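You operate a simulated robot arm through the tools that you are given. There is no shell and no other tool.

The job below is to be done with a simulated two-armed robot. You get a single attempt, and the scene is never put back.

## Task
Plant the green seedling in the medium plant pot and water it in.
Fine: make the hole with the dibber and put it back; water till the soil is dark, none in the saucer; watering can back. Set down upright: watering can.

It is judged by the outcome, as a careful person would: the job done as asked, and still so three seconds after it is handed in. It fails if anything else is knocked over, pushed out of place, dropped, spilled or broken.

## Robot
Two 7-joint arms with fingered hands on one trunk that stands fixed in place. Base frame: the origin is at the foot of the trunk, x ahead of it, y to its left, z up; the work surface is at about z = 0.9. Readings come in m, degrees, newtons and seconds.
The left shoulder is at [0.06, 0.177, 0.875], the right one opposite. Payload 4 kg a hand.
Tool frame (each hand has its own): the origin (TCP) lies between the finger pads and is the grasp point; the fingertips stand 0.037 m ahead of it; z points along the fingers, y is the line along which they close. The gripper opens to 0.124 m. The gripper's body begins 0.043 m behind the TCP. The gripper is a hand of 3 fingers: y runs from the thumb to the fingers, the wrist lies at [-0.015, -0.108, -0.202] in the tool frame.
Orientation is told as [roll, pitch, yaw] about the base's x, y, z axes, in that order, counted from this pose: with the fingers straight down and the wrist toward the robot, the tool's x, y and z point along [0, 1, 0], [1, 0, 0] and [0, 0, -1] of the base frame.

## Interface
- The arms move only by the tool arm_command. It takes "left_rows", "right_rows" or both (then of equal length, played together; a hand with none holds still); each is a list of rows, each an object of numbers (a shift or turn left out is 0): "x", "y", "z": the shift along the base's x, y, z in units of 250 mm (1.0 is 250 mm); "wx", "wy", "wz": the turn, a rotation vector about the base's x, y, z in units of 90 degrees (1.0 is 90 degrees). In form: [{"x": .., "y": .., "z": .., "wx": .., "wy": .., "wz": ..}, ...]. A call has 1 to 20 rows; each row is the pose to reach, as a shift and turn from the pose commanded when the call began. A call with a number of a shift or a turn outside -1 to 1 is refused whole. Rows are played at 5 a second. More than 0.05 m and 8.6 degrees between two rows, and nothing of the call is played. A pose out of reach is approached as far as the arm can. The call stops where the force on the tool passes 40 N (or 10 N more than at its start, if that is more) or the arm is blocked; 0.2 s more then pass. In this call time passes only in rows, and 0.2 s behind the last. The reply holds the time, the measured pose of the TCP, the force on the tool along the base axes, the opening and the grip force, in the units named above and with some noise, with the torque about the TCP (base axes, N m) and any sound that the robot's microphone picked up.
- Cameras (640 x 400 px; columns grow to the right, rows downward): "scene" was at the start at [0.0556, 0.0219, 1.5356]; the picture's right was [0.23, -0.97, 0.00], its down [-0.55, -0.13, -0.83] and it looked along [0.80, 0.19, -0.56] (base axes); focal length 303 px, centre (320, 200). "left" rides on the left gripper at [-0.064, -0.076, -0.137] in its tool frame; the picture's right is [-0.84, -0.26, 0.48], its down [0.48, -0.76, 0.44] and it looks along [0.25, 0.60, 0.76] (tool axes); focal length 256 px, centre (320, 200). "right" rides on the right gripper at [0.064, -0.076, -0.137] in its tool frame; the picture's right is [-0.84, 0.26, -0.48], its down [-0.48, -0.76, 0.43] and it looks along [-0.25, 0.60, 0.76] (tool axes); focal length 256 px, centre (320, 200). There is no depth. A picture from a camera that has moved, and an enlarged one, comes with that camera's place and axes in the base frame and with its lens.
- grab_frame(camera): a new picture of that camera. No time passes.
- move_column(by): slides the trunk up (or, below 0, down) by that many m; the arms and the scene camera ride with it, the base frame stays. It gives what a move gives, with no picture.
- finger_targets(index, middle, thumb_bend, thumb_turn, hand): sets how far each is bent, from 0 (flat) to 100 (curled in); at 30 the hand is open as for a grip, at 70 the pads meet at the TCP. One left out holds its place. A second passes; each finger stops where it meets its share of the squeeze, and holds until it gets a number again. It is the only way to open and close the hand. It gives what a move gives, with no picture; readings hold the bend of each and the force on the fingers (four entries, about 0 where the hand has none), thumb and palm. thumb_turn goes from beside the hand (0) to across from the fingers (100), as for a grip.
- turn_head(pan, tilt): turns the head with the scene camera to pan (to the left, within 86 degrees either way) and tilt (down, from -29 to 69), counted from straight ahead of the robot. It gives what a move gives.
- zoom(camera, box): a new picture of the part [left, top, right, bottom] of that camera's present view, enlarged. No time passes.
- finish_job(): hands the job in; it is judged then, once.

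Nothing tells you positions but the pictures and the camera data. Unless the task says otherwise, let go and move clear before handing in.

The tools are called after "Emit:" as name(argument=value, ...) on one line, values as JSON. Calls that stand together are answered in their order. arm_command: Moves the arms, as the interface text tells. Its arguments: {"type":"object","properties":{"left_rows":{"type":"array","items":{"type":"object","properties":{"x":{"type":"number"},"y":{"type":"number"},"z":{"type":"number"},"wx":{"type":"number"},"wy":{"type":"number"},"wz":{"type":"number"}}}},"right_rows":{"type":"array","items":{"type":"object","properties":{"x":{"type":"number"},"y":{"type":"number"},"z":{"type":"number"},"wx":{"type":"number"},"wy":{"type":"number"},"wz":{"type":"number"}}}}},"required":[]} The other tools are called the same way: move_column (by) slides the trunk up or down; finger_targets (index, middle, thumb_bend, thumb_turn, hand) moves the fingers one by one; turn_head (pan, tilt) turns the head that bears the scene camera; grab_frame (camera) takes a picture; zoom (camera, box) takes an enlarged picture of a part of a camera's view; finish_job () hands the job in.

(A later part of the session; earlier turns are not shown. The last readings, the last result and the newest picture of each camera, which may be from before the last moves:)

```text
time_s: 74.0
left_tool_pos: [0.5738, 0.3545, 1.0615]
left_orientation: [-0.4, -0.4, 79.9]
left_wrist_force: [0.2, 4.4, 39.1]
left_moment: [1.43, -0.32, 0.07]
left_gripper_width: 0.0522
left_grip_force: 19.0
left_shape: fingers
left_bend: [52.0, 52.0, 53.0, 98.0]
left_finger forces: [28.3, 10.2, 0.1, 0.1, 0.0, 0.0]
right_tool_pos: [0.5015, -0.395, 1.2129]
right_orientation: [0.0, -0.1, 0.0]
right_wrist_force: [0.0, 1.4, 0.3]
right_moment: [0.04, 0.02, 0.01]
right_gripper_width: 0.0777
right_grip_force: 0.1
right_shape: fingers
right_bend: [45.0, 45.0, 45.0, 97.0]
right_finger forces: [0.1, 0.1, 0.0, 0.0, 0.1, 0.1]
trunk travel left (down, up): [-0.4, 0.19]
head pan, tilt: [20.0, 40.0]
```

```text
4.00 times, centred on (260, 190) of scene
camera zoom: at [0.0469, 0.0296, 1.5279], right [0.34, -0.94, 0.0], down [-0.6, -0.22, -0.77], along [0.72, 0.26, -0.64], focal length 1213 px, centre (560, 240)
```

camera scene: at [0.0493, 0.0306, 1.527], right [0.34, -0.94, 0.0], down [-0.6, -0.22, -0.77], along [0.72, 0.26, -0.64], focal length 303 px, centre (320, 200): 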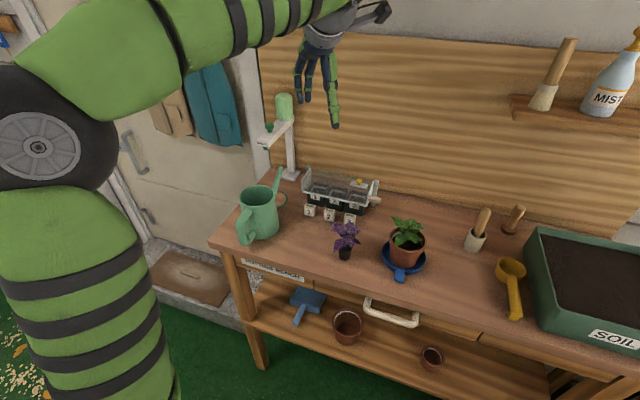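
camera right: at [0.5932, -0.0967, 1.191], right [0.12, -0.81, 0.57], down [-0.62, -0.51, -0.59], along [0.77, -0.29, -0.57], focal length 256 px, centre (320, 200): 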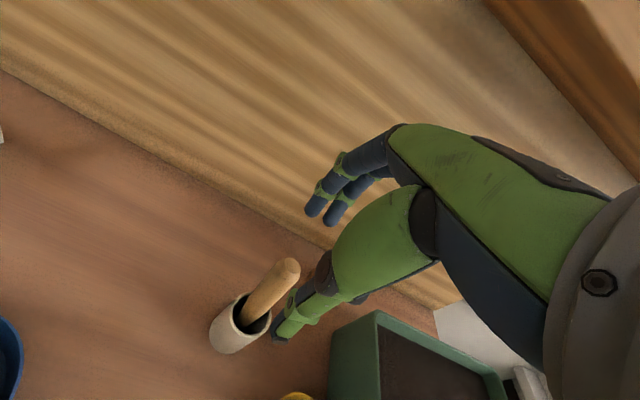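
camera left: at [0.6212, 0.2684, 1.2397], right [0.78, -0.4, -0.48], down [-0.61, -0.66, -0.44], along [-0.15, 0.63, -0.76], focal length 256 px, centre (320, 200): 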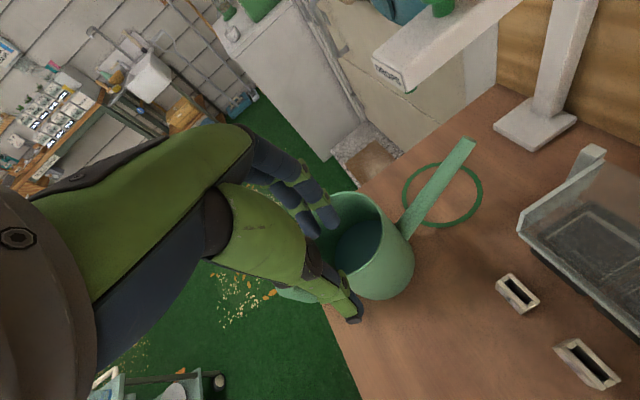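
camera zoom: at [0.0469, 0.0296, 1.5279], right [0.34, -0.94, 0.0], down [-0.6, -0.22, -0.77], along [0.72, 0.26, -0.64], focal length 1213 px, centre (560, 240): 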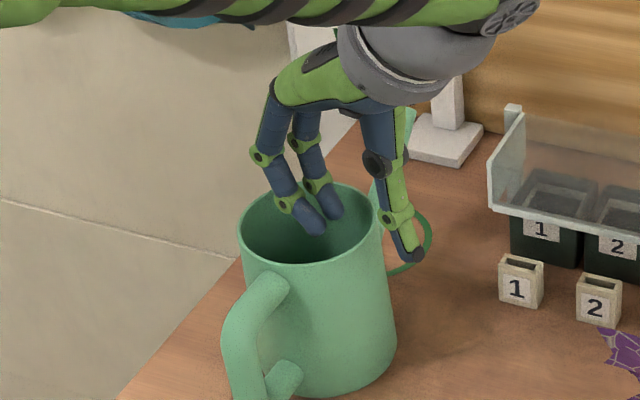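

The can turned out to be solid to the fingers: its top pushed back with 39 N, so I can't go inside. I'll back off upward at once and use the handle: fingers through the loop from the right side, thumb outside.

Emit:
arm_command(left_rows=[{"z": 0.06}, {"z": 0.16}, {"z": 0.3}, {"z": 0.44, "y": -0.04}, {"z": 0.56, "y": -0.1, "wz": -0.06}, {"z": 0.6, "y": -0.18, "x": -0.06, "wz": -0.14}, {"z": 0.6, "y": -0.26, "x": -0.12, "wz": -0.22}, {"z": 0.6, "y": -0.34, "x": -0.18, "wz": -0.3}, {"z": 0.6, "y": -0.4, "x": -0.24, "wz": -0.38}])

Emit:
zoom(camera="scene", box=[220, 155, 300, 255])

```text
time_s: 76.0
left_tool_pos: [0.5126, 0.2547, 1.2078]
left_orientation: [-0.1, -0.1, 45.6]
left_wrist_force: [-0.6, 0.7, 0.2]
left_moment: [-0.01, 0.01, -0.01]
left_gripper_width: 0.0528
left_grip_force: 0.0
left_shape: fingers
left_bend: [53.0, 53.0, 53.0, 98.0]
left_finger forces: [0.0, 0.0, 0.0, 0.0, 0.1, 0.1]
right_tool_pos: [0.5039, -0.3947, 1.2108]
right_orientation: [-0.2, 0.0, 0.0]
right_wrist_force: [-0.2, 0.6, -0.4]
right_moment: [-0.02, 0.02, 0.0]
right_gripper_width: 0.0776
right_grip_force: 0.1
right_shape: fingers
right_bend: [45.0, 45.0, 45.0, 97.0]
right_finger forces: [0.0, 0.0, 0.0, 0.1, 0.1, 0.0]
trunk travel left (down, up): [-0.4, 0.19]
head pan, tilt: [20.0, 40.0]
```

```text
4.00 times, centred on (260, 205) of scene
camera zoom: at [0.0489, 0.0308, 1.527], right [0.34, -0.94, 0.0], down [-0.6, -0.22, -0.77], along [0.72, 0.26, -0.64], focal length 1213 px, centre (560, 180)
```

zoom: 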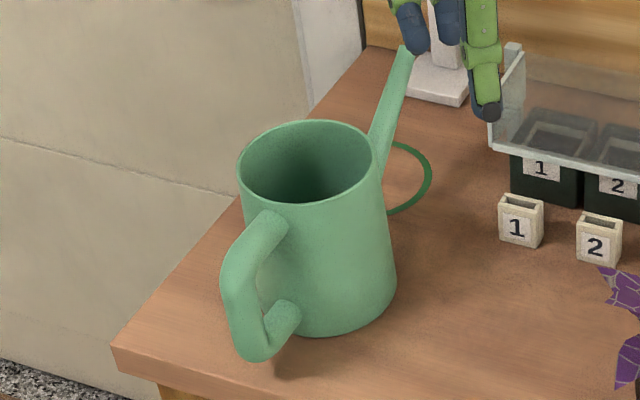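

The can stands undisturbed. Next I'll turn the left hand back to yaw 0, then roll it so the fingers point to the left (+y), in the free space in front of the bench.

Emit:
arm_command(left_rows=[{"x": -0.05, "z": -0.04, "wz": -0.08}, {"x": -0.1, "z": -0.08, "wz": -0.16}, {"x": -0.15, "z": -0.12, "wz": -0.25}, {"x": -0.2, "z": -0.16, "wz": -0.34}, {"x": -0.25, "z": -0.2, "wz": -0.43}, {"x": -0.29, "z": -0.23, "wz": -0.507}])

Emit:
grab_frame(camera="left")

Emit:
arm_command(left_rows=[{"wx": 0.09}, {"wx": 0.18}, {"wx": 0.27}, {"wx": 0.36}, {"wx": 0.45}, {"wx": 0.54}, {"wx": 0.63}, {"wx": 0.72}, {"wx": 0.81}, {"wx": 0.9}, {"wx": 0.98}, {"wx": 1.0}])

Emit:
grab_frame(camera="scene")

Emit:
grab_frame(camera="left")

```text
time_s: 77.4
left_tool_pos: [0.4389, 0.2537, 1.1476]
left_orientation: [0.0, -0.2, 0.0]
left_wrist_force: [-0.3, -0.6, 0.3]
left_moment: [0.03, 0.0, -0.04]
left_gripper_width: 0.0527
left_grip_force: 0.1
left_shape: fingers
left_bend: [53.0, 53.0, 53.0, 98.0]
left_finger forces: [0.0, 0.0, 0.0, 0.0, 0.0, 0.0]
right_tool_pos: [0.504, -0.3931, 1.2104]
right_orientation: [-0.1, 0.0, 0.0]
right_wrist_force: [-0.6, -0.2, -0.2]
right_moment: [0.02, -0.01, -0.01]
right_gripper_width: 0.0777
right_grip_force: 0.1
right_shape: fingers
right_bend: [45.0, 45.0, 45.0, 97.0]
right_finger forces: [0.0, 0.1, 0.1, 0.1, 0.0, 0.0]
trunk travel left (down, up): [-0.4, 0.19]
head pan, tilt: [20.0, 40.0]
```

```text
taken
camera left: at [0.3629, 0.191, 1.2859], right [-0.26, -0.84, -0.48], down [-0.76, 0.48, -0.44], along [0.6, 0.26, -0.76], focal length 256 px, centre (320, 200)
```

left: 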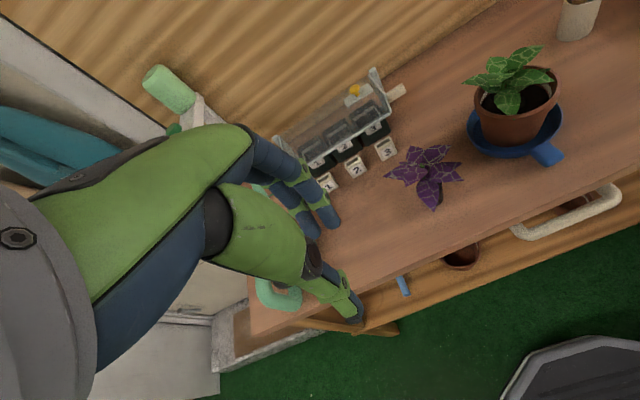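

```text
time_s: 80.0
left_tool_pos: [0.4391, 0.2538, 1.1486]
left_orientation: [90.1, -0.1, 0.0]
left_wrist_force: [-0.5, -0.2, 0.7]
left_moment: [0.03, 0.05, 0.0]
left_gripper_width: 0.053
left_grip_force: 0.1
left_shape: fingers
left_bend: [53.0, 53.0, 53.0, 98.0]
left_finger forces: [0.1, 0.0, 0.0, 0.0, 0.0, 0.0]
right_tool_pos: [0.5031, -0.3939, 1.2106]
right_orientation: [-0.1, 0.0, -0.1]
right_wrist_force: [0.0, -0.8, 0.3]
right_moment: [-0.01, 0.0, 0.01]
right_gripper_width: 0.0775
right_grip_force: 0.1
right_shape: fingers
right_bend: [45.0, 45.0, 45.0, 97.0]
right_finger forces: [0.0, 0.0, 0.1, 0.1, 0.1, 0.1]
trunk travel left (down, up): [-0.4, 0.19]
head pan, tilt: [20.0, 40.0]
```

```text
taken
camera scene: at [0.0493, 0.0307, 1.527], right [0.34, -0.94, 0.0], down [-0.6, -0.22, -0.77], along [0.72, 0.26, -0.64], focal length 303 px, centre (320, 200)
```

scene: 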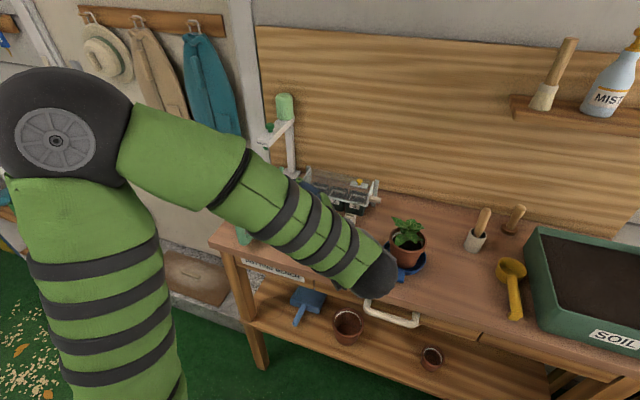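

```text
taken
camera left: at [0.3634, 0.1179, 1.0849], right [-0.25, 0.48, -0.84], down [-0.76, 0.43, 0.48], along [0.6, 0.76, 0.26], focal length 256 px, centre (320, 200)
```

left: 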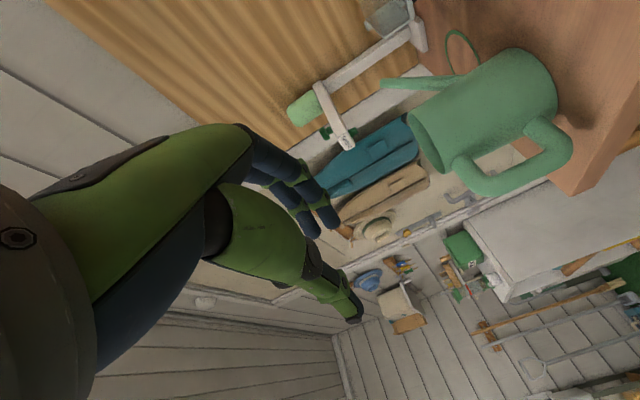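

The orientation is reachable, and the hand camera now gives a clean side view of the can and its handle. I'll zoom in to measure it.

Emit:
zoom(camera="left", box=[370, 20, 610, 210])

```text
2.11 times, centred on (490, 115) of left
camera zoom: at [0.3634, 0.1179, 1.0849], right [-0.25, 0.48, -0.84], down [-0.76, 0.43, 0.48], along [0.6, 0.76, 0.26], focal length 539 px, centre (-38, 379)
```

zoom: 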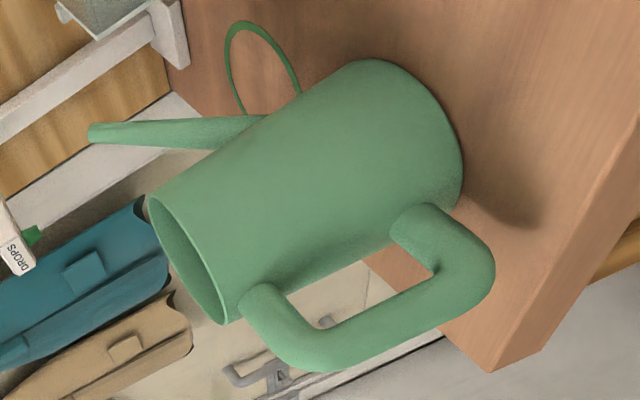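

I now have a clean measure of the handle: a tube about 27 mm thick with its bar at x = 0.489 and centre z = 0.961, in the plane y = 0.402, leaving a gap about 3 cm by 5 cm. I'll pre-close the fingers, go down beside the handle and check before threading the fingers in.

Emit:
finger_targets(hand="left", index=57, middle=57, thumb_bend=55)

Emit:
arm_command(left_rows=[{"y": 0.04, "z": -0.12}, {"y": 0.08, "z": -0.24}, {"y": 0.12, "z": -0.36}, {"x": 0.01, "y": 0.16, "z": -0.48}, {"x": 0.02, "y": 0.2, "z": -0.6}, {"x": 0.024, "y": 0.24, "z": -0.69}, {"x": 0.024, "y": 0.27, "z": -0.75}])

Emit:
grab_frame(camera="left")

Emit:
grab_frame(camera="scene")

```text
time_s: 81.0
left_tool_pos: [0.4409, 0.253, 1.148]
left_orientation: [90.0, -0.1, 0.0]
left_wrist_force: [-0.2, -0.3, 0.6]
left_moment: [0.03, 0.01, 0.02]
left_gripper_width: 0.0451
left_grip_force: 0.0
left_shape: fingers
left_bend: [56.0, 56.0, 55.0, 99.0]
left_finger forces: [0.0, 0.0, 0.0, 0.0, 0.0, 0.1]
right_tool_pos: [0.5045, -0.3935, 1.2111]
right_orientation: [0.0, 0.0, 0.0]
right_wrist_force: [0.0, -0.5, 0.4]
right_moment: [0.0, 0.0, -0.01]
right_gripper_width: 0.0778
right_grip_force: 0.0
right_shape: fingers
right_bend: [45.0, 45.0, 45.0, 97.0]
right_finger forces: [0.1, 0.0, 0.0, 0.0, 0.0, 0.0]
trunk travel left (down, up): [-0.4, 0.19]
head pan, tilt: [20.0, 40.0]
```

```text
time_s: 82.6
left_tool_pos: [0.4463, 0.3225, 0.9595]
left_orientation: [89.9, -0.1, 0.0]
left_wrist_force: [0.3, 0.0, 0.0]
left_moment: [-0.02, 0.01, -0.02]
left_gripper_width: 0.0452
left_grip_force: 0.1
left_shape: fingers
left_bend: [56.0, 56.0, 55.0, 99.0]
left_finger forces: [0.0, 0.1, 0.1, 0.0, 0.0, 0.1]
right_tool_pos: [0.5039, -0.3945, 1.2108]
right_orientation: [0.0, 0.0, 0.0]
right_wrist_force: [-0.9, 0.5, -0.5]
right_moment: [-0.01, -0.04, 0.01]
right_gripper_width: 0.0777
right_grip_force: 0.0
right_shape: fingers
right_bend: [45.0, 45.0, 45.0, 97.0]
right_finger forces: [0.1, 0.0, 0.1, 0.0, 0.1, 0.0]
trunk travel left (down, up): [-0.4, 0.19]
head pan, tilt: [20.0, 40.0]
```

```text
taken
camera left: at [0.3701, 0.1859, 0.8973], right [-0.25, 0.48, -0.84], down [-0.76, 0.44, 0.48], along [0.6, 0.76, 0.26], focal length 256 px, centre (320, 200)
```

left: 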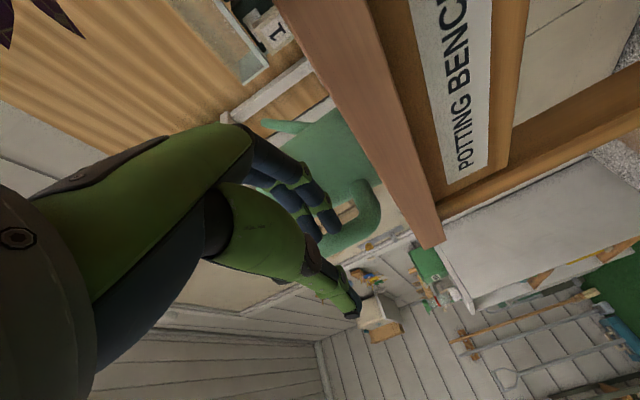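

```text
taken
camera scene: at [0.0494, 0.0308, 1.527], right [0.34, -0.94, 0.0], down [-0.6, -0.22, -0.77], along [0.72, 0.26, -0.64], focal length 303 px, centre (320, 200)
```

scene: 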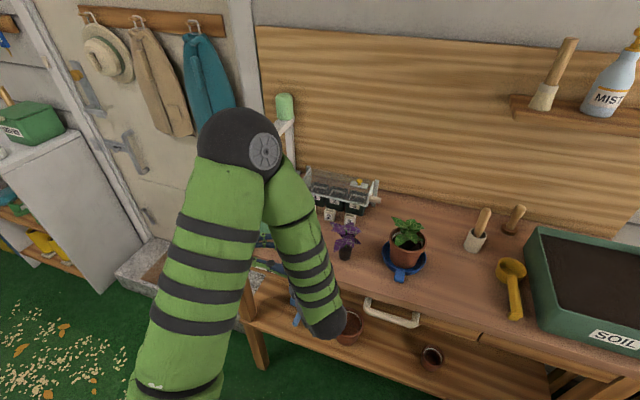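

Emit:
zoom(camera="left", box=[240, 100, 420, 340])

Emit:
zoom(camera="scene", box=[200, 190, 340, 300])

```text
1.67 times, centred on (330, 220) of left
camera zoom: at [0.3701, 0.1859, 0.8973], right [-0.25, 0.48, -0.84], down [-0.76, 0.44, 0.48], along [0.6, 0.76, 0.26], focal length 427 px, centre (303, 167)
```

zoom: 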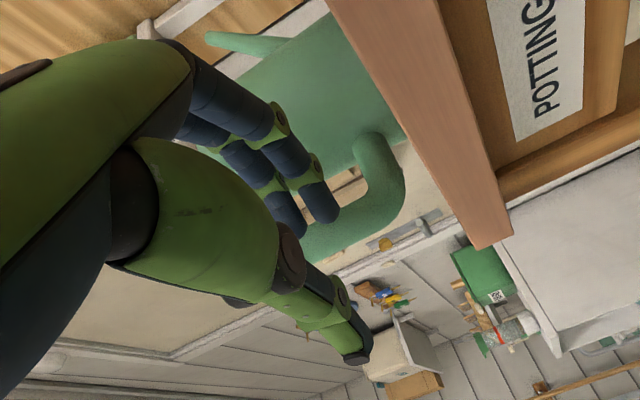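

```text
3.64 times, centred on (270, 245) of scene
camera zoom: at [0.0494, 0.0308, 1.527], right [0.34, -0.94, 0.0], down [-0.6, -0.22, -0.77], along [0.72, 0.26, -0.64], focal length 1103 px, centre (502, 36)
```

zoom: 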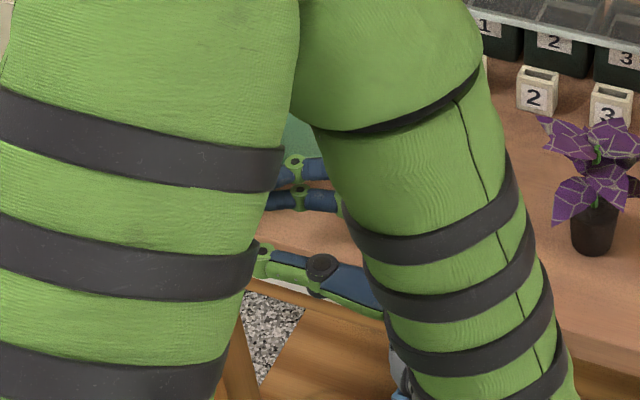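

The handle appears exactly where predicted. I'll move sideways so the fingers line up with the loop's gap, then check.

Emit:
arm_command(left_rows=[{"x": 0.06, "y": 0.0}, {"x": 0.12, "y": 0.005}, {"x": 0.162, "y": 0.01}])

Emit:
zoom(camera="left", box=[240, 100, 420, 340])

```text
time_s: 83.4
left_tool_pos: [0.4858, 0.3242, 0.9618]
left_orientation: [90.0, -0.1, 0.1]
left_wrist_force: [0.6, -0.1, -0.6]
left_moment: [-0.01, 0.04, 0.03]
left_gripper_width: 0.0453
left_grip_force: 0.1
left_shape: fingers
left_bend: [56.0, 56.0, 55.0, 99.0]
left_finger forces: [0.2, 0.0, 0.1, 0.0, 0.1, 0.0]
right_tool_pos: [0.5034, -0.3942, 1.2097]
right_orientation: [0.1, 0.1, -0.1]
right_wrist_force: [-0.1, -0.4, -0.8]
right_moment: [-0.02, -0.01, 0.0]
right_gripper_width: 0.0778
right_grip_force: 0.0
right_shape: fingers
right_bend: [45.0, 45.0, 45.0, 97.0]
right_finger forces: [0.0, 0.0, 0.0, 0.0, 0.1, 0.0]
trunk travel left (down, up): [-0.4, 0.19]
head pan, tilt: [20.0, 40.0]
```

```text
1.67 times, centred on (330, 220) of left
camera zoom: at [0.41, 0.1884, 0.8976], right [-0.25, 0.48, -0.84], down [-0.76, 0.43, 0.48], along [0.6, 0.76, 0.26], focal length 427 px, centre (303, 167)
```

zoom: 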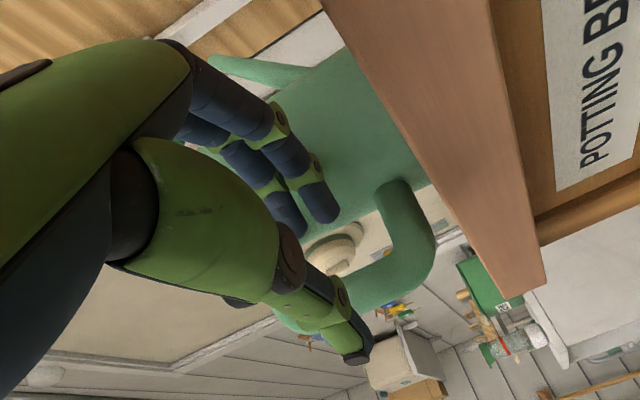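

The geometry matches my prediction, so the fingers should slide in between the bar and the body. I'll advance along +y slowly, watching for contact.

Emit:
arm_command(left_rows=[{"y": 0.04}, {"y": 0.08}, {"y": 0.12}, {"y": 0.15}])

Emit:
zoom(camera="left", box=[240, 100, 420, 340])

```text
time_s: 84.4
left_tool_pos: [0.4861, 0.3621, 0.9607]
left_orientation: [90.1, -0.1, 0.0]
left_wrist_force: [-0.1, -0.4, 0.1]
left_moment: [-0.04, -0.03, -0.05]
left_gripper_width: 0.0454
left_grip_force: 0.7
left_shape: fingers
left_bend: [56.0, 56.0, 55.0, 99.0]
left_finger forces: [0.0, 0.3, 0.1, 0.0, 0.1, 0.0]
right_tool_pos: [0.5045, -0.3943, 1.2108]
right_orientation: [-0.1, 0.0, 0.1]
right_wrist_force: [0.3, 0.1, -0.5]
right_moment: [-0.02, -0.05, -0.01]
right_gripper_width: 0.0774
right_grip_force: 0.1
right_shape: fingers
right_bend: [45.0, 45.0, 45.0, 97.0]
right_finger forces: [0.0, 0.0, 0.0, 0.0, 0.0, 0.1]
trunk travel left (down, up): [-0.4, 0.19]
head pan, tilt: [20.0, 40.0]
```

```text
1.67 times, centred on (330, 220) of left
camera zoom: at [0.4104, 0.2258, 0.8977], right [-0.25, 0.48, -0.84], down [-0.76, 0.44, 0.48], along [0.6, 0.76, 0.26], focal length 427 px, centre (303, 167)
```

zoom: 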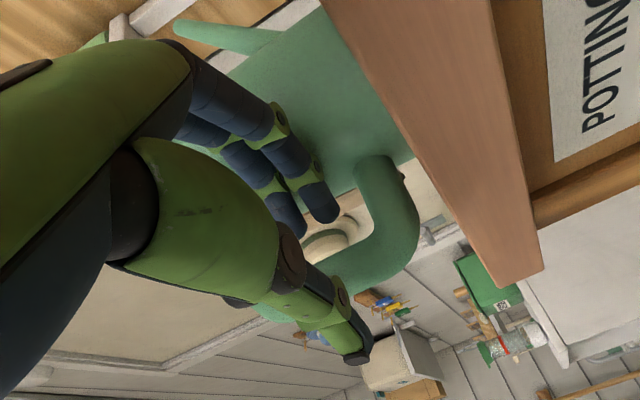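

The fingertips are right in the middle of the gap with no contact. Continuing in.

Emit:
arm_command(left_rows=[{"y": 0.03}, {"y": 0.06}, {"y": 0.09}, {"y": 0.11}])

Emit:
zoom(camera="left", box=[240, 100, 420, 340])

```text
time_s: 85.4
left_tool_pos: [0.486, 0.3903, 0.9605]
left_orientation: [90.0, -0.1, -0.1]
left_wrist_force: [0.0, -0.2, 1.0]
left_moment: [-0.02, -0.02, 0.0]
left_gripper_width: 0.0452
left_grip_force: 0.1
left_shape: fingers
left_bend: [56.0, 56.0, 55.0, 99.0]
left_finger forces: [0.1, 0.3, 0.1, 0.0, 0.0, 0.1]
right_tool_pos: [0.5035, -0.394, 1.211]
right_orientation: [-0.1, -0.1, 0.0]
right_wrist_force: [-0.5, -0.3, -0.4]
right_moment: [0.01, -0.01, 0.03]
right_gripper_width: 0.0776
right_grip_force: 0.1
right_shape: fingers
right_bend: [45.0, 45.0, 45.0, 97.0]
right_finger forces: [0.0, 0.0, 0.1, 0.0, 0.0, 0.0]
trunk travel left (down, up): [-0.4, 0.19]
head pan, tilt: [20.0, 40.0]
```

```text
1.67 times, centred on (330, 220) of left
camera zoom: at [0.4101, 0.2534, 0.8974], right [-0.25, 0.48, -0.84], down [-0.76, 0.44, 0.48], along [0.6, 0.76, 0.26], focal length 427 px, centre (303, 167)
```

zoom: 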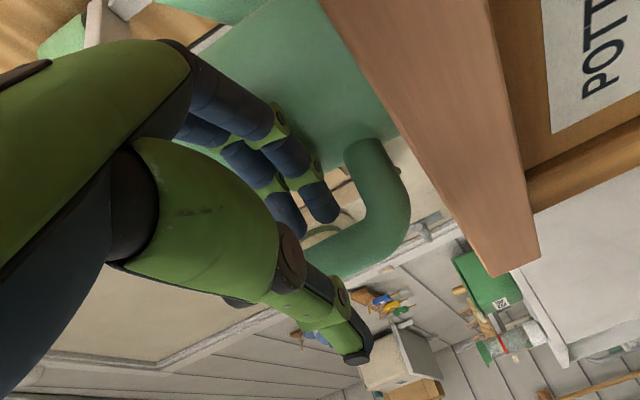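

No contact yet, but the handle plane may be slightly farther than I reckoned. I'll go another 1 cm in.

Emit:
arm_command(left_rows=[{"y": 0.02}, {"y": 0.04}, {"y": 0.05}])

Emit:
zoom(camera="left", box=[240, 100, 420, 340])

Emit:
turn_head(pan=45, tilt=40)

Emit:
grab_frame(camera="scene")

```text
time_s: 86.2
left_tool_pos: [0.4864, 0.4025, 0.9607]
left_orientation: [89.9, -0.1, -0.1]
left_wrist_force: [-0.2, -1.1, -0.1]
left_moment: [0.02, -0.03, 0.0]
left_gripper_width: 0.0453
left_grip_force: 0.4
left_shape: fingers
left_bend: [56.0, 56.0, 55.0, 99.0]
left_finger forces: [0.1, 0.6, 0.1, 0.1, 0.0, 0.1]
right_tool_pos: [0.5041, -0.3952, 1.2112]
right_orientation: [0.0, 0.0, -0.1]
right_wrist_force: [-0.5, 0.0, 0.6]
right_moment: [0.01, 0.02, -0.01]
right_gripper_width: 0.0776
right_grip_force: 0.1
right_shape: fingers
right_bend: [45.0, 45.0, 45.0, 97.0]
right_finger forces: [0.1, 0.0, 0.0, 0.0, 0.0, 0.0]
trunk travel left (down, up): [-0.4, 0.19]
head pan, tilt: [20.0, 40.0]
```

```text
1.67 times, centred on (330, 220) of left
camera zoom: at [0.4101, 0.2663, 0.8978], right [-0.25, 0.48, -0.84], down [-0.76, 0.44, 0.48], along [0.6, 0.76, 0.26], focal length 427 px, centre (303, 167)
```

zoom: 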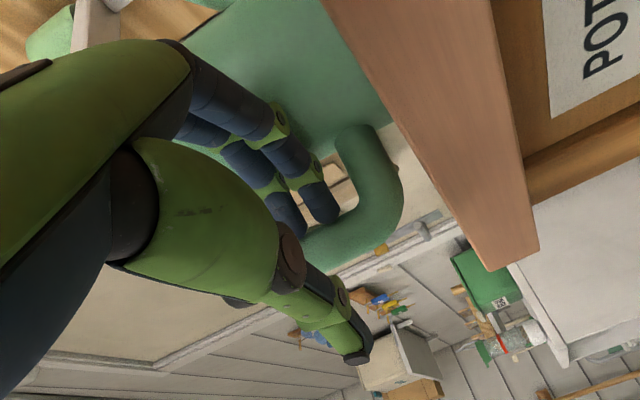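

```text
time_s: 87.0
left_tool_pos: [0.4861, 0.4029, 0.9613]
left_orientation: [90.0, 0.0, 0.0]
left_wrist_force: [0.0, 0.1, 0.0]
left_moment: [-0.03, 0.0, -0.03]
left_gripper_width: 0.0452
left_grip_force: 0.5
left_shape: fingers
left_bend: [56.0, 56.0, 55.0, 99.0]
left_finger forces: [0.1, 0.2, 0.1, 0.0, 0.0, 0.0]
right_tool_pos: [0.5045, -0.3936, 1.211]
right_orientation: [0.0, 0.0, 0.0]
right_wrist_force: [0.7, 0.3, -0.1]
right_moment: [-0.01, 0.04, 0.03]
right_gripper_width: 0.0774
right_grip_force: 0.0
right_shape: fingers
right_bend: [45.0, 45.0, 45.0, 97.0]
right_finger forces: [0.1, 0.0, 0.0, 0.1, 0.1, 0.0]
trunk travel left (down, up): [-0.4, 0.19]
head pan, tilt: [45.0, 40.0]
```

```text
taken
camera scene: at [0.0296, 0.0617, 1.527], right [0.71, -0.71, 0.0], down [-0.45, -0.45, -0.77], along [0.54, 0.54, -0.64], focal length 303 px, centre (320, 200)
```

scene: 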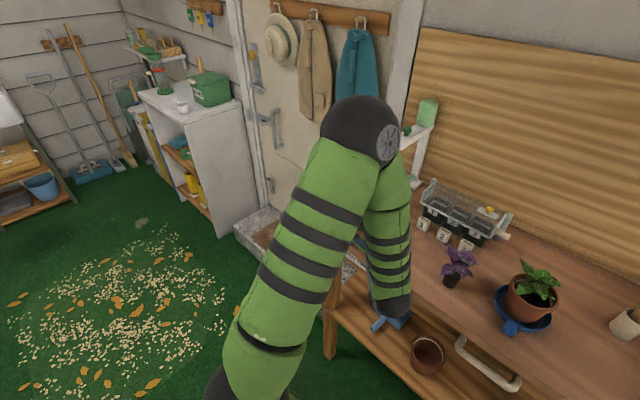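

Emit:
zoom(camera="left", box=[295, 160, 385, 260])

```text
4.00 times, centred on (340, 210) of left
camera zoom: at [0.4101, 0.2662, 0.8979], right [-0.25, 0.48, -0.84], down [-0.76, 0.44, 0.48], along [0.6, 0.76, 0.26], focal length 1024 px, centre (240, 160)
```

zoom: 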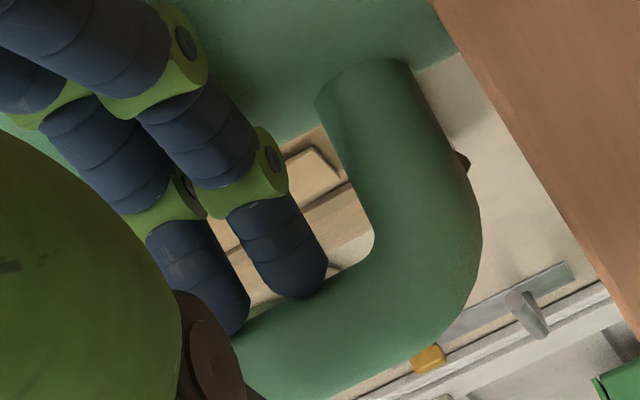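

The picture is consistent with the fingers being through the loop and the bar lying between fingers and thumb, about 1 cm ahead of the TCP. I'll close gently and see where contact comes.

Emit:
finger_targets(hand="left", index=61, middle=61, thumb_bend=60)

Emit:
zoom(camera="left", box=[255, 140, 385, 290])

```text
time_s: 88.0
left_tool_pos: [0.488, 0.4037, 0.9609]
left_orientation: [90.0, -0.1, 0.0]
left_wrist_force: [-0.1, 0.0, -0.2]
left_moment: [-0.03, -0.01, 0.0]
left_gripper_width: 0.0298
left_grip_force: 0.2
left_shape: fingers
left_bend: [61.0, 61.0, 60.0, 99.0]
left_finger forces: [0.0, 0.0, 0.0, 0.1, 0.1, 0.0]
right_tool_pos: [0.5045, -0.3933, 1.2107]
right_orientation: [0.0, 0.1, 0.0]
right_wrist_force: [0.3, -0.3, -0.1]
right_moment: [0.01, 0.0, 0.0]
right_gripper_width: 0.0778
right_grip_force: 0.0
right_shape: fingers
right_bend: [45.0, 45.0, 45.0, 97.0]
right_finger forces: [0.1, 0.1, 0.1, 0.0, 0.1, 0.0]
trunk travel left (down, up): [-0.4, 0.19]
head pan, tilt: [45.0, 40.0]
```

```text
2.67 times, centred on (320, 215) of left
camera zoom: at [0.4101, 0.2662, 0.8979], right [-0.25, 0.48, -0.84], down [-0.76, 0.44, 0.48], along [0.6, 0.76, 0.26], focal length 683 px, centre (320, 160)
```

zoom: 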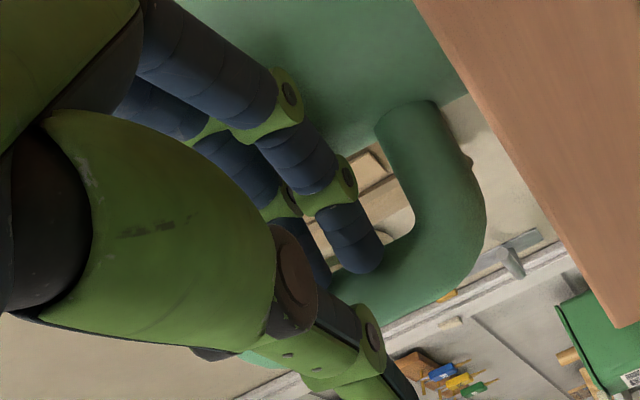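

The fingertips show in front of the tube, so they may be pushing the handle rather than passing through the loop, and the can may have turned a little. I'll back off and look.

Emit:
finger_targets(hand="left", index=57, middle=57, thumb_bend=55)

Emit:
arm_command(left_rows=[{"y": -0.05}, {"y": -0.12}, {"y": -0.2}, {"y": -0.3}, {"y": -0.38}])

Emit:
grab_frame(camera="left")

Emit:
zoom(camera="left", box=[240, 60, 440, 280])

```text
time_s: 89.0
left_tool_pos: [0.486, 0.4028, 0.9609]
left_orientation: [90.0, -0.1, 0.0]
left_wrist_force: [-0.1, -0.5, -1.0]
left_moment: [0.01, -0.01, -0.03]
left_gripper_width: 0.0451
left_grip_force: 0.1
left_shape: fingers
left_bend: [56.0, 56.0, 55.0, 99.0]
left_finger forces: [0.1, 0.3, 0.0, 0.0, 0.0, 0.0]
right_tool_pos: [0.5036, -0.3936, 1.2108]
right_orientation: [0.1, 0.1, 0.0]
right_wrist_force: [0.3, -0.4, 1.4]
right_moment: [0.01, 0.02, 0.01]
right_gripper_width: 0.0777
right_grip_force: 0.1
right_shape: fingers
right_bend: [45.0, 45.0, 45.0, 97.0]
right_finger forces: [0.0, 0.0, 0.0, 0.0, 0.0, 0.1]
trunk travel left (down, up): [-0.4, 0.19]
head pan, tilt: [45.0, 40.0]
```

```text
time_s: 90.2
left_tool_pos: [0.4869, 0.3074, 0.9617]
left_orientation: [89.9, 0.0, 0.1]
left_wrist_force: [-0.4, 0.6, 0.2]
left_moment: [0.05, 0.02, 0.02]
left_gripper_width: 0.0449
left_grip_force: 0.2
left_shape: fingers
left_bend: [56.0, 56.0, 55.0, 99.0]
left_finger forces: [0.0, 0.1, 0.0, 0.0, 0.0, 0.0]
right_tool_pos: [0.5033, -0.3937, 1.2099]
right_orientation: [0.0, 0.1, 0.0]
right_wrist_force: [-0.9, 0.4, -0.7]
right_moment: [0.05, -0.03, -0.02]
right_gripper_width: 0.0781
right_grip_force: 0.1
right_shape: fingers
right_bend: [45.0, 45.0, 45.0, 97.0]
right_finger forces: [0.1, 0.1, 0.1, 0.1, 0.0, 0.1]
trunk travel left (down, up): [-0.4, 0.19]
head pan, tilt: [45.0, 40.0]
```

```text
taken
camera left: at [0.4107, 0.1707, 0.8989], right [-0.26, 0.48, -0.84], down [-0.76, 0.43, 0.48], along [0.6, 0.76, 0.26], focal length 256 px, centre (320, 200)
```

left: 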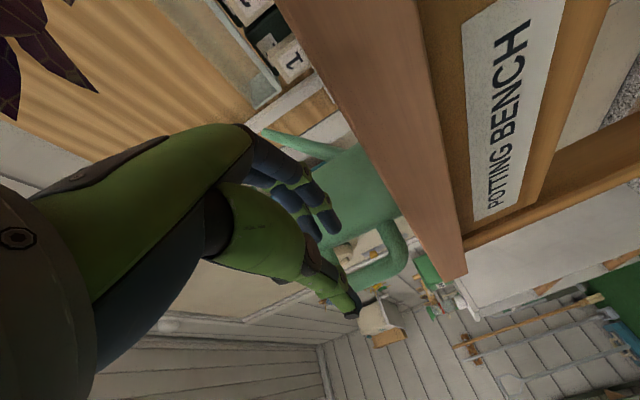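

```text
1.82 times, centred on (340, 170) of left
camera zoom: at [0.4107, 0.1707, 0.8989], right [-0.26, 0.48, -0.84], down [-0.76, 0.43, 0.48], along [0.6, 0.76, 0.26], focal length 465 px, centre (284, 254)
```

zoom: 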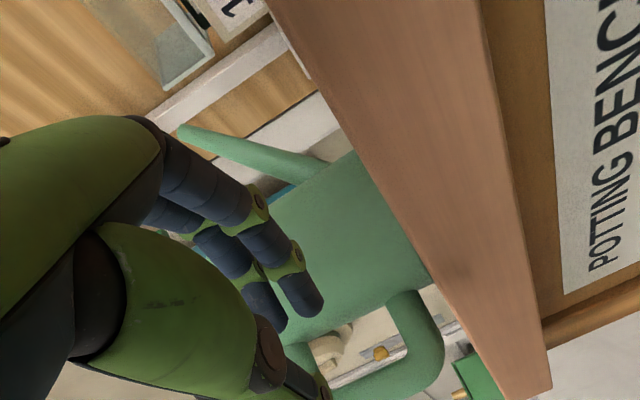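

The can's handle has swung a little toward +y, because the fingers' joint rings are too wide for the loop; only the fingertip segments fit. I'll return to the earlier viewpoint to measure the can's present pose accurately.

Emit:
arm_command(left_rows=[{"x": -0.04, "y": -0.05, "z": 0.08}, {"x": -0.08, "y": -0.1, "z": 0.2}, {"x": -0.12, "y": -0.15, "z": 0.34}, {"x": -0.16, "y": -0.19, "z": 0.48}, {"x": -0.19, "y": -0.214, "z": 0.62}, {"x": -0.19, "y": -0.214, "z": 0.748}])

Emit:
zoom(camera="left", box=[370, 20, 610, 210])

Emit:
turn_head(pan=5, tilt=35)

Emit:
grab_frame(camera="scene")

```text
time_s: 91.7
left_tool_pos: [0.4389, 0.2525, 1.1493]
left_orientation: [90.0, -0.2, 0.0]
left_wrist_force: [0.1, -0.5, -0.1]
left_moment: [-0.02, 0.01, 0.01]
left_gripper_width: 0.0448
left_grip_force: 0.0
left_shape: fingers
left_bend: [56.0, 56.0, 55.0, 99.0]
left_finger forces: [0.1, 0.0, 0.0, 0.0, 0.0, 0.0]
right_tool_pos: [0.5036, -0.3935, 1.2105]
right_orientation: [-0.1, 0.0, 0.0]
right_wrist_force: [0.1, 0.1, 0.1]
right_moment: [-0.02, 0.0, 0.0]
right_gripper_width: 0.0778
right_grip_force: 0.0
right_shape: fingers
right_bend: [45.0, 45.0, 45.0, 97.0]
right_finger forces: [0.1, 0.0, 0.0, 0.1, 0.0, 0.0]
trunk travel left (down, up): [-0.4, 0.19]
head pan, tilt: [45.0, 40.0]
```

```text
2.11 times, centred on (490, 115) of left
camera zoom: at [0.3627, 0.116, 1.0866], right [-0.25, 0.48, -0.84], down [-0.76, 0.44, 0.48], along [0.6, 0.76, 0.26], focal length 539 px, centre (-38, 379)
```

zoom: 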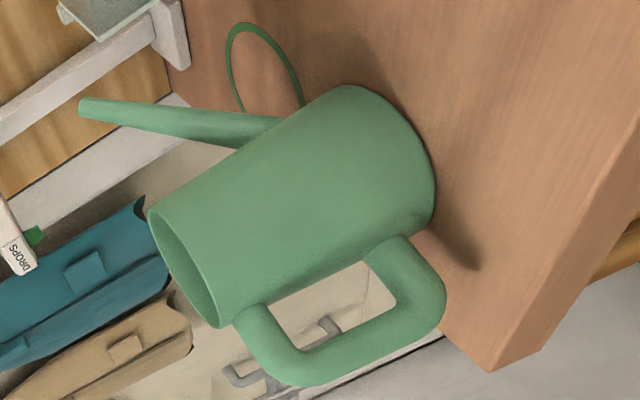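

```text
time_s: 92.7
left_tool_pos: [0.4388, 0.2525, 1.1492]
left_orientation: [90.0, -0.1, 0.0]
left_wrist_force: [-0.2, -0.2, -0.1]
left_moment: [-0.01, -0.02, -0.01]
left_gripper_width: 0.0449
left_grip_force: 0.0
left_shape: fingers
left_bend: [56.0, 56.0, 55.0, 99.0]
left_finger forces: [0.0, 0.0, 0.1, 0.0, 0.0, 0.0]
right_tool_pos: [0.5027, -0.3938, 1.2101]
right_orientation: [0.0, 0.0, 0.0]
right_wrist_force: [0.0, -0.1, -0.6]
right_moment: [-0.04, 0.04, -0.02]
right_gripper_width: 0.0777
right_grip_force: 0.0
right_shape: fingers
right_bend: [45.0, 45.0, 45.0, 97.0]
right_finger forces: [0.1, 0.1, 0.1, 0.1, 0.0, 0.0]
trunk travel left (down, up): [-0.4, 0.19]
head pan, tilt: [5.0, 35.0]
```

```text
taken
camera scene: at [0.0571, 0.0094, 1.5345], right [0.09, -1.0, 0.0], down [-0.57, -0.05, -0.82], along [0.82, 0.07, -0.57], focal length 303 px, centre (320, 200)
```

scene: 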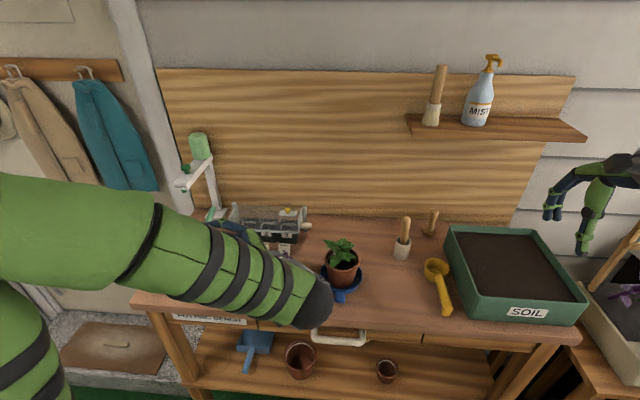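

The can has shifted to about (0.588, 0.413) and turned about -15°; I'll restore that when I set it back. I'll now align the hand with the turned handle (yaw -13.5°) and come in only as far as the fingertip segments, with the bar 2.8 cm ahead of the TCP.

Emit:
arm_command(left_rows=[{"x": 0.02, "y": 0.04, "z": -0.1, "wz": -0.04}, {"x": 0.05, "y": 0.1, "z": -0.22, "wz": -0.08}, {"x": 0.08, "y": 0.16, "z": -0.34, "wz": -0.12}, {"x": 0.11, "y": 0.22, "z": -0.46, "wz": -0.15}, {"x": 0.13, "y": 0.27, "z": -0.58, "wz": -0.15}, {"x": 0.14, "y": 0.3, "z": -0.68, "wz": -0.15}, {"x": 0.147, "y": 0.309, "z": -0.753, "wz": -0.15}])

Emit:
grab_frame(camera="left")

Emit:
zoom(camera="left", box=[255, 120, 415, 290])

```text
time_s: 94.3
left_tool_pos: [0.4901, 0.3271, 0.9569]
left_orientation: [90.0, -0.1, -13.4]
left_wrist_force: [-0.3, -0.1, -0.2]
left_moment: [0.02, 0.01, -0.02]
left_gripper_width: 0.045
left_grip_force: 0.0
left_shape: fingers
left_bend: [56.0, 56.0, 55.0, 99.0]
left_finger forces: [0.0, 0.0, 0.0, 0.1, 0.1, 0.0]
left hand out of reach, approached as far as the arm can: row 3, 4, 5, 6, 7
right_tool_pos: [0.504, -0.3942, 1.2111]
right_orientation: [0.0, 0.0, 0.0]
right_wrist_force: [-0.2, 0.9, -0.5]
right_moment: [-0.01, 0.0, 0.03]
right_gripper_width: 0.0776
right_grip_force: 0.1
right_shape: fingers
right_bend: [45.0, 45.0, 45.0, 97.0]
right_finger forces: [0.0, 0.1, 0.0, 0.0, 0.0, 0.0]
trunk travel left (down, up): [-0.4, 0.19]
head pan, tilt: [5.0, 35.0]
```

```text
taken
camera left: at [0.384, 0.212, 0.8934], right [-0.14, 0.53, -0.84], down [-0.64, 0.6, 0.48], along [0.76, 0.6, 0.26], focal length 256 px, centre (320, 200)
```

left: 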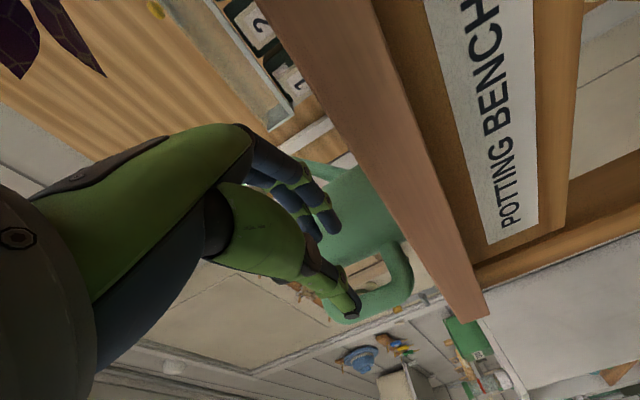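

```text
2.35 times, centred on (335, 205) of left
camera zoom: at [0.384, 0.212, 0.8934], right [-0.14, 0.53, -0.84], down [-0.64, 0.6, 0.48], along [0.76, 0.6, 0.26], focal length 602 px, centre (285, 188)
```

zoom: 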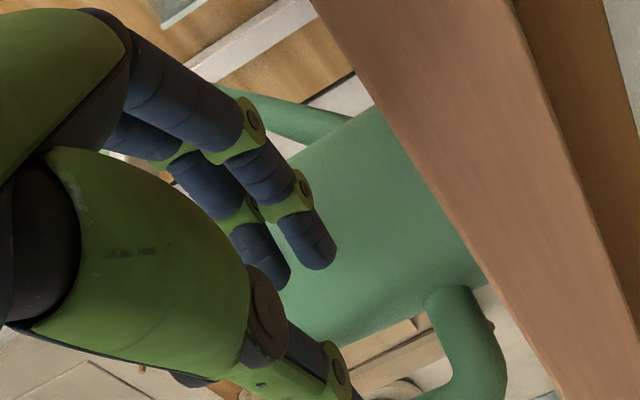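

That yaw is out of reach there, and the hand stopped about 1.5 cm off. I'll turn back to fingers straight along +y, which still fits through the loop obliquely, and stage at about (0.497, 0.345, 0.961).

Emit:
arm_command(left_rows=[{"x": 0.03, "y": 0.01, "wz": 0.05}, {"x": 0.05, "y": 0.02, "wz": 0.1}, {"x": 0.05, "y": 0.03, "wz": 0.15}])

Emit:
zoom(camera="left", box=[255, 120, 415, 290])

```text
time_s: 95.1
left_tool_pos: [0.5026, 0.334, 0.9564]
left_orientation: [90.0, -0.1, 0.0]
left_wrist_force: [0.5, -0.2, -0.3]
left_moment: [0.0, 0.01, -0.01]
left_gripper_width: 0.0448
left_grip_force: 0.0
left_shape: fingers
left_bend: [56.0, 56.0, 55.0, 99.0]
left_finger forces: [0.0, 0.0, 0.0, 0.0, 0.1, 0.1]
right_tool_pos: [0.5043, -0.3934, 1.2102]
right_orientation: [0.0, 0.0, 0.0]
right_wrist_force: [0.1, -0.5, 0.5]
right_moment: [0.0, -0.01, 0.0]
right_gripper_width: 0.0774
right_grip_force: 0.0
right_shape: fingers
right_bend: [45.0, 45.0, 45.0, 97.0]
right_finger forces: [0.1, 0.1, 0.1, 0.0, 0.1, 0.0]
trunk travel left (down, up): [-0.4, 0.19]
head pan, tilt: [5.0, 35.0]
```

```text
2.35 times, centred on (335, 205) of left
camera zoom: at [0.4258, 0.1973, 0.8935], right [-0.26, 0.48, -0.84], down [-0.76, 0.43, 0.48], along [0.6, 0.76, 0.26], focal length 602 px, centre (285, 188)
```

zoom: 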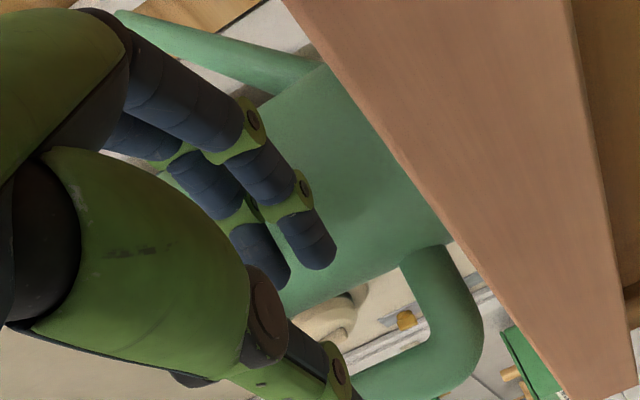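

The view confirms my estimate of the handle (inner corner within about 2 mm). I'll advance in small steps, stopping at the first sign of touch.

Emit:
arm_command(left_rows=[{"x": -0.022, "y": 0.02, "z": 0.018}, {"x": -0.022, "y": 0.06, "z": 0.018}, {"x": -0.022, "y": 0.1, "z": 0.018}, {"x": -0.022, "y": 0.14, "z": 0.018}, {"x": -0.022, "y": 0.17, "z": 0.018}])

Emit:
zoom(camera="left", box=[255, 120, 415, 290])

```text
time_s: 96.3
left_tool_pos: [0.4965, 0.376, 0.9614]
left_orientation: [89.9, -0.1, -0.1]
left_wrist_force: [-0.2, 0.5, -0.1]
left_moment: [0.02, -0.02, 0.01]
left_gripper_width: 0.0451
left_grip_force: 0.1
left_shape: fingers
left_bend: [56.0, 56.0, 55.0, 99.0]
left_finger forces: [0.0, 0.0, 0.1, 0.1, 0.0, 0.1]
right_tool_pos: [0.5044, -0.394, 1.2106]
right_orientation: [0.1, 0.0, 0.0]
right_wrist_force: [-0.3, 0.5, 0.3]
right_moment: [-0.03, 0.0, 0.03]
right_gripper_width: 0.0776
right_grip_force: 0.1
right_shape: fingers
right_bend: [45.0, 45.0, 45.0, 97.0]
right_finger forces: [0.0, 0.1, 0.0, 0.0, 0.0, 0.0]
trunk travel left (down, up): [-0.4, 0.19]
head pan, tilt: [5.0, 35.0]
```

```text
2.35 times, centred on (335, 205) of left
camera zoom: at [0.42, 0.24, 0.8984], right [-0.25, 0.48, -0.84], down [-0.76, 0.44, 0.48], along [0.6, 0.76, 0.26], focal length 602 px, centre (285, 188)
```

zoom: 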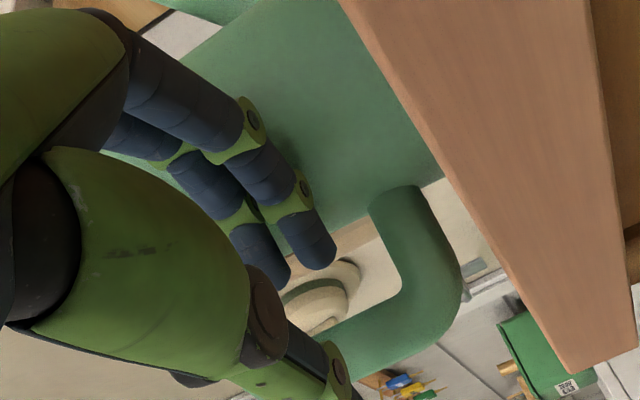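

Emit:
arm_command(left_rows=[{"y": 0.02}, {"y": 0.04}, {"y": 0.06}])

Emit:
zoom(camera="left", box=[255, 120, 415, 290])

```text
time_s: 97.1
left_tool_pos: [0.4957, 0.3917, 0.9591]
left_orientation: [90.0, -0.1, 0.0]
left_wrist_force: [-0.9, -0.3, -0.3]
left_moment: [0.01, -0.05, 0.01]
left_gripper_width: 0.045
left_grip_force: 0.5
left_shape: fingers
left_bend: [56.0, 56.0, 55.0, 99.0]
left_finger forces: [0.0, 0.2, 0.0, 0.0, 0.0, 0.0]
right_tool_pos: [0.504, -0.3939, 1.2116]
right_orientation: [0.0, 0.0, 0.0]
right_wrist_force: [0.2, 0.9, 0.3]
right_moment: [-0.02, 0.0, 0.0]
right_gripper_width: 0.0774
right_grip_force: 0.0
right_shape: fingers
right_bend: [45.0, 45.0, 45.0, 97.0]
right_finger forces: [0.0, 0.0, 0.0, 0.0, 0.0, 0.0]
trunk travel left (down, up): [-0.4, 0.19]
head pan, tilt: [5.0, 35.0]
```

```text
2.35 times, centred on (335, 205) of left
camera zoom: at [0.42, 0.2553, 0.8976], right [-0.25, 0.48, -0.84], down [-0.76, 0.44, 0.48], along [0.6, 0.76, 0.26], focal length 602 px, centre (285, 188)
```

zoom: 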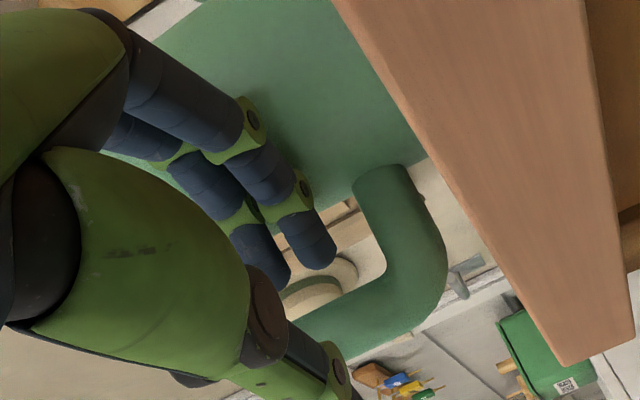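

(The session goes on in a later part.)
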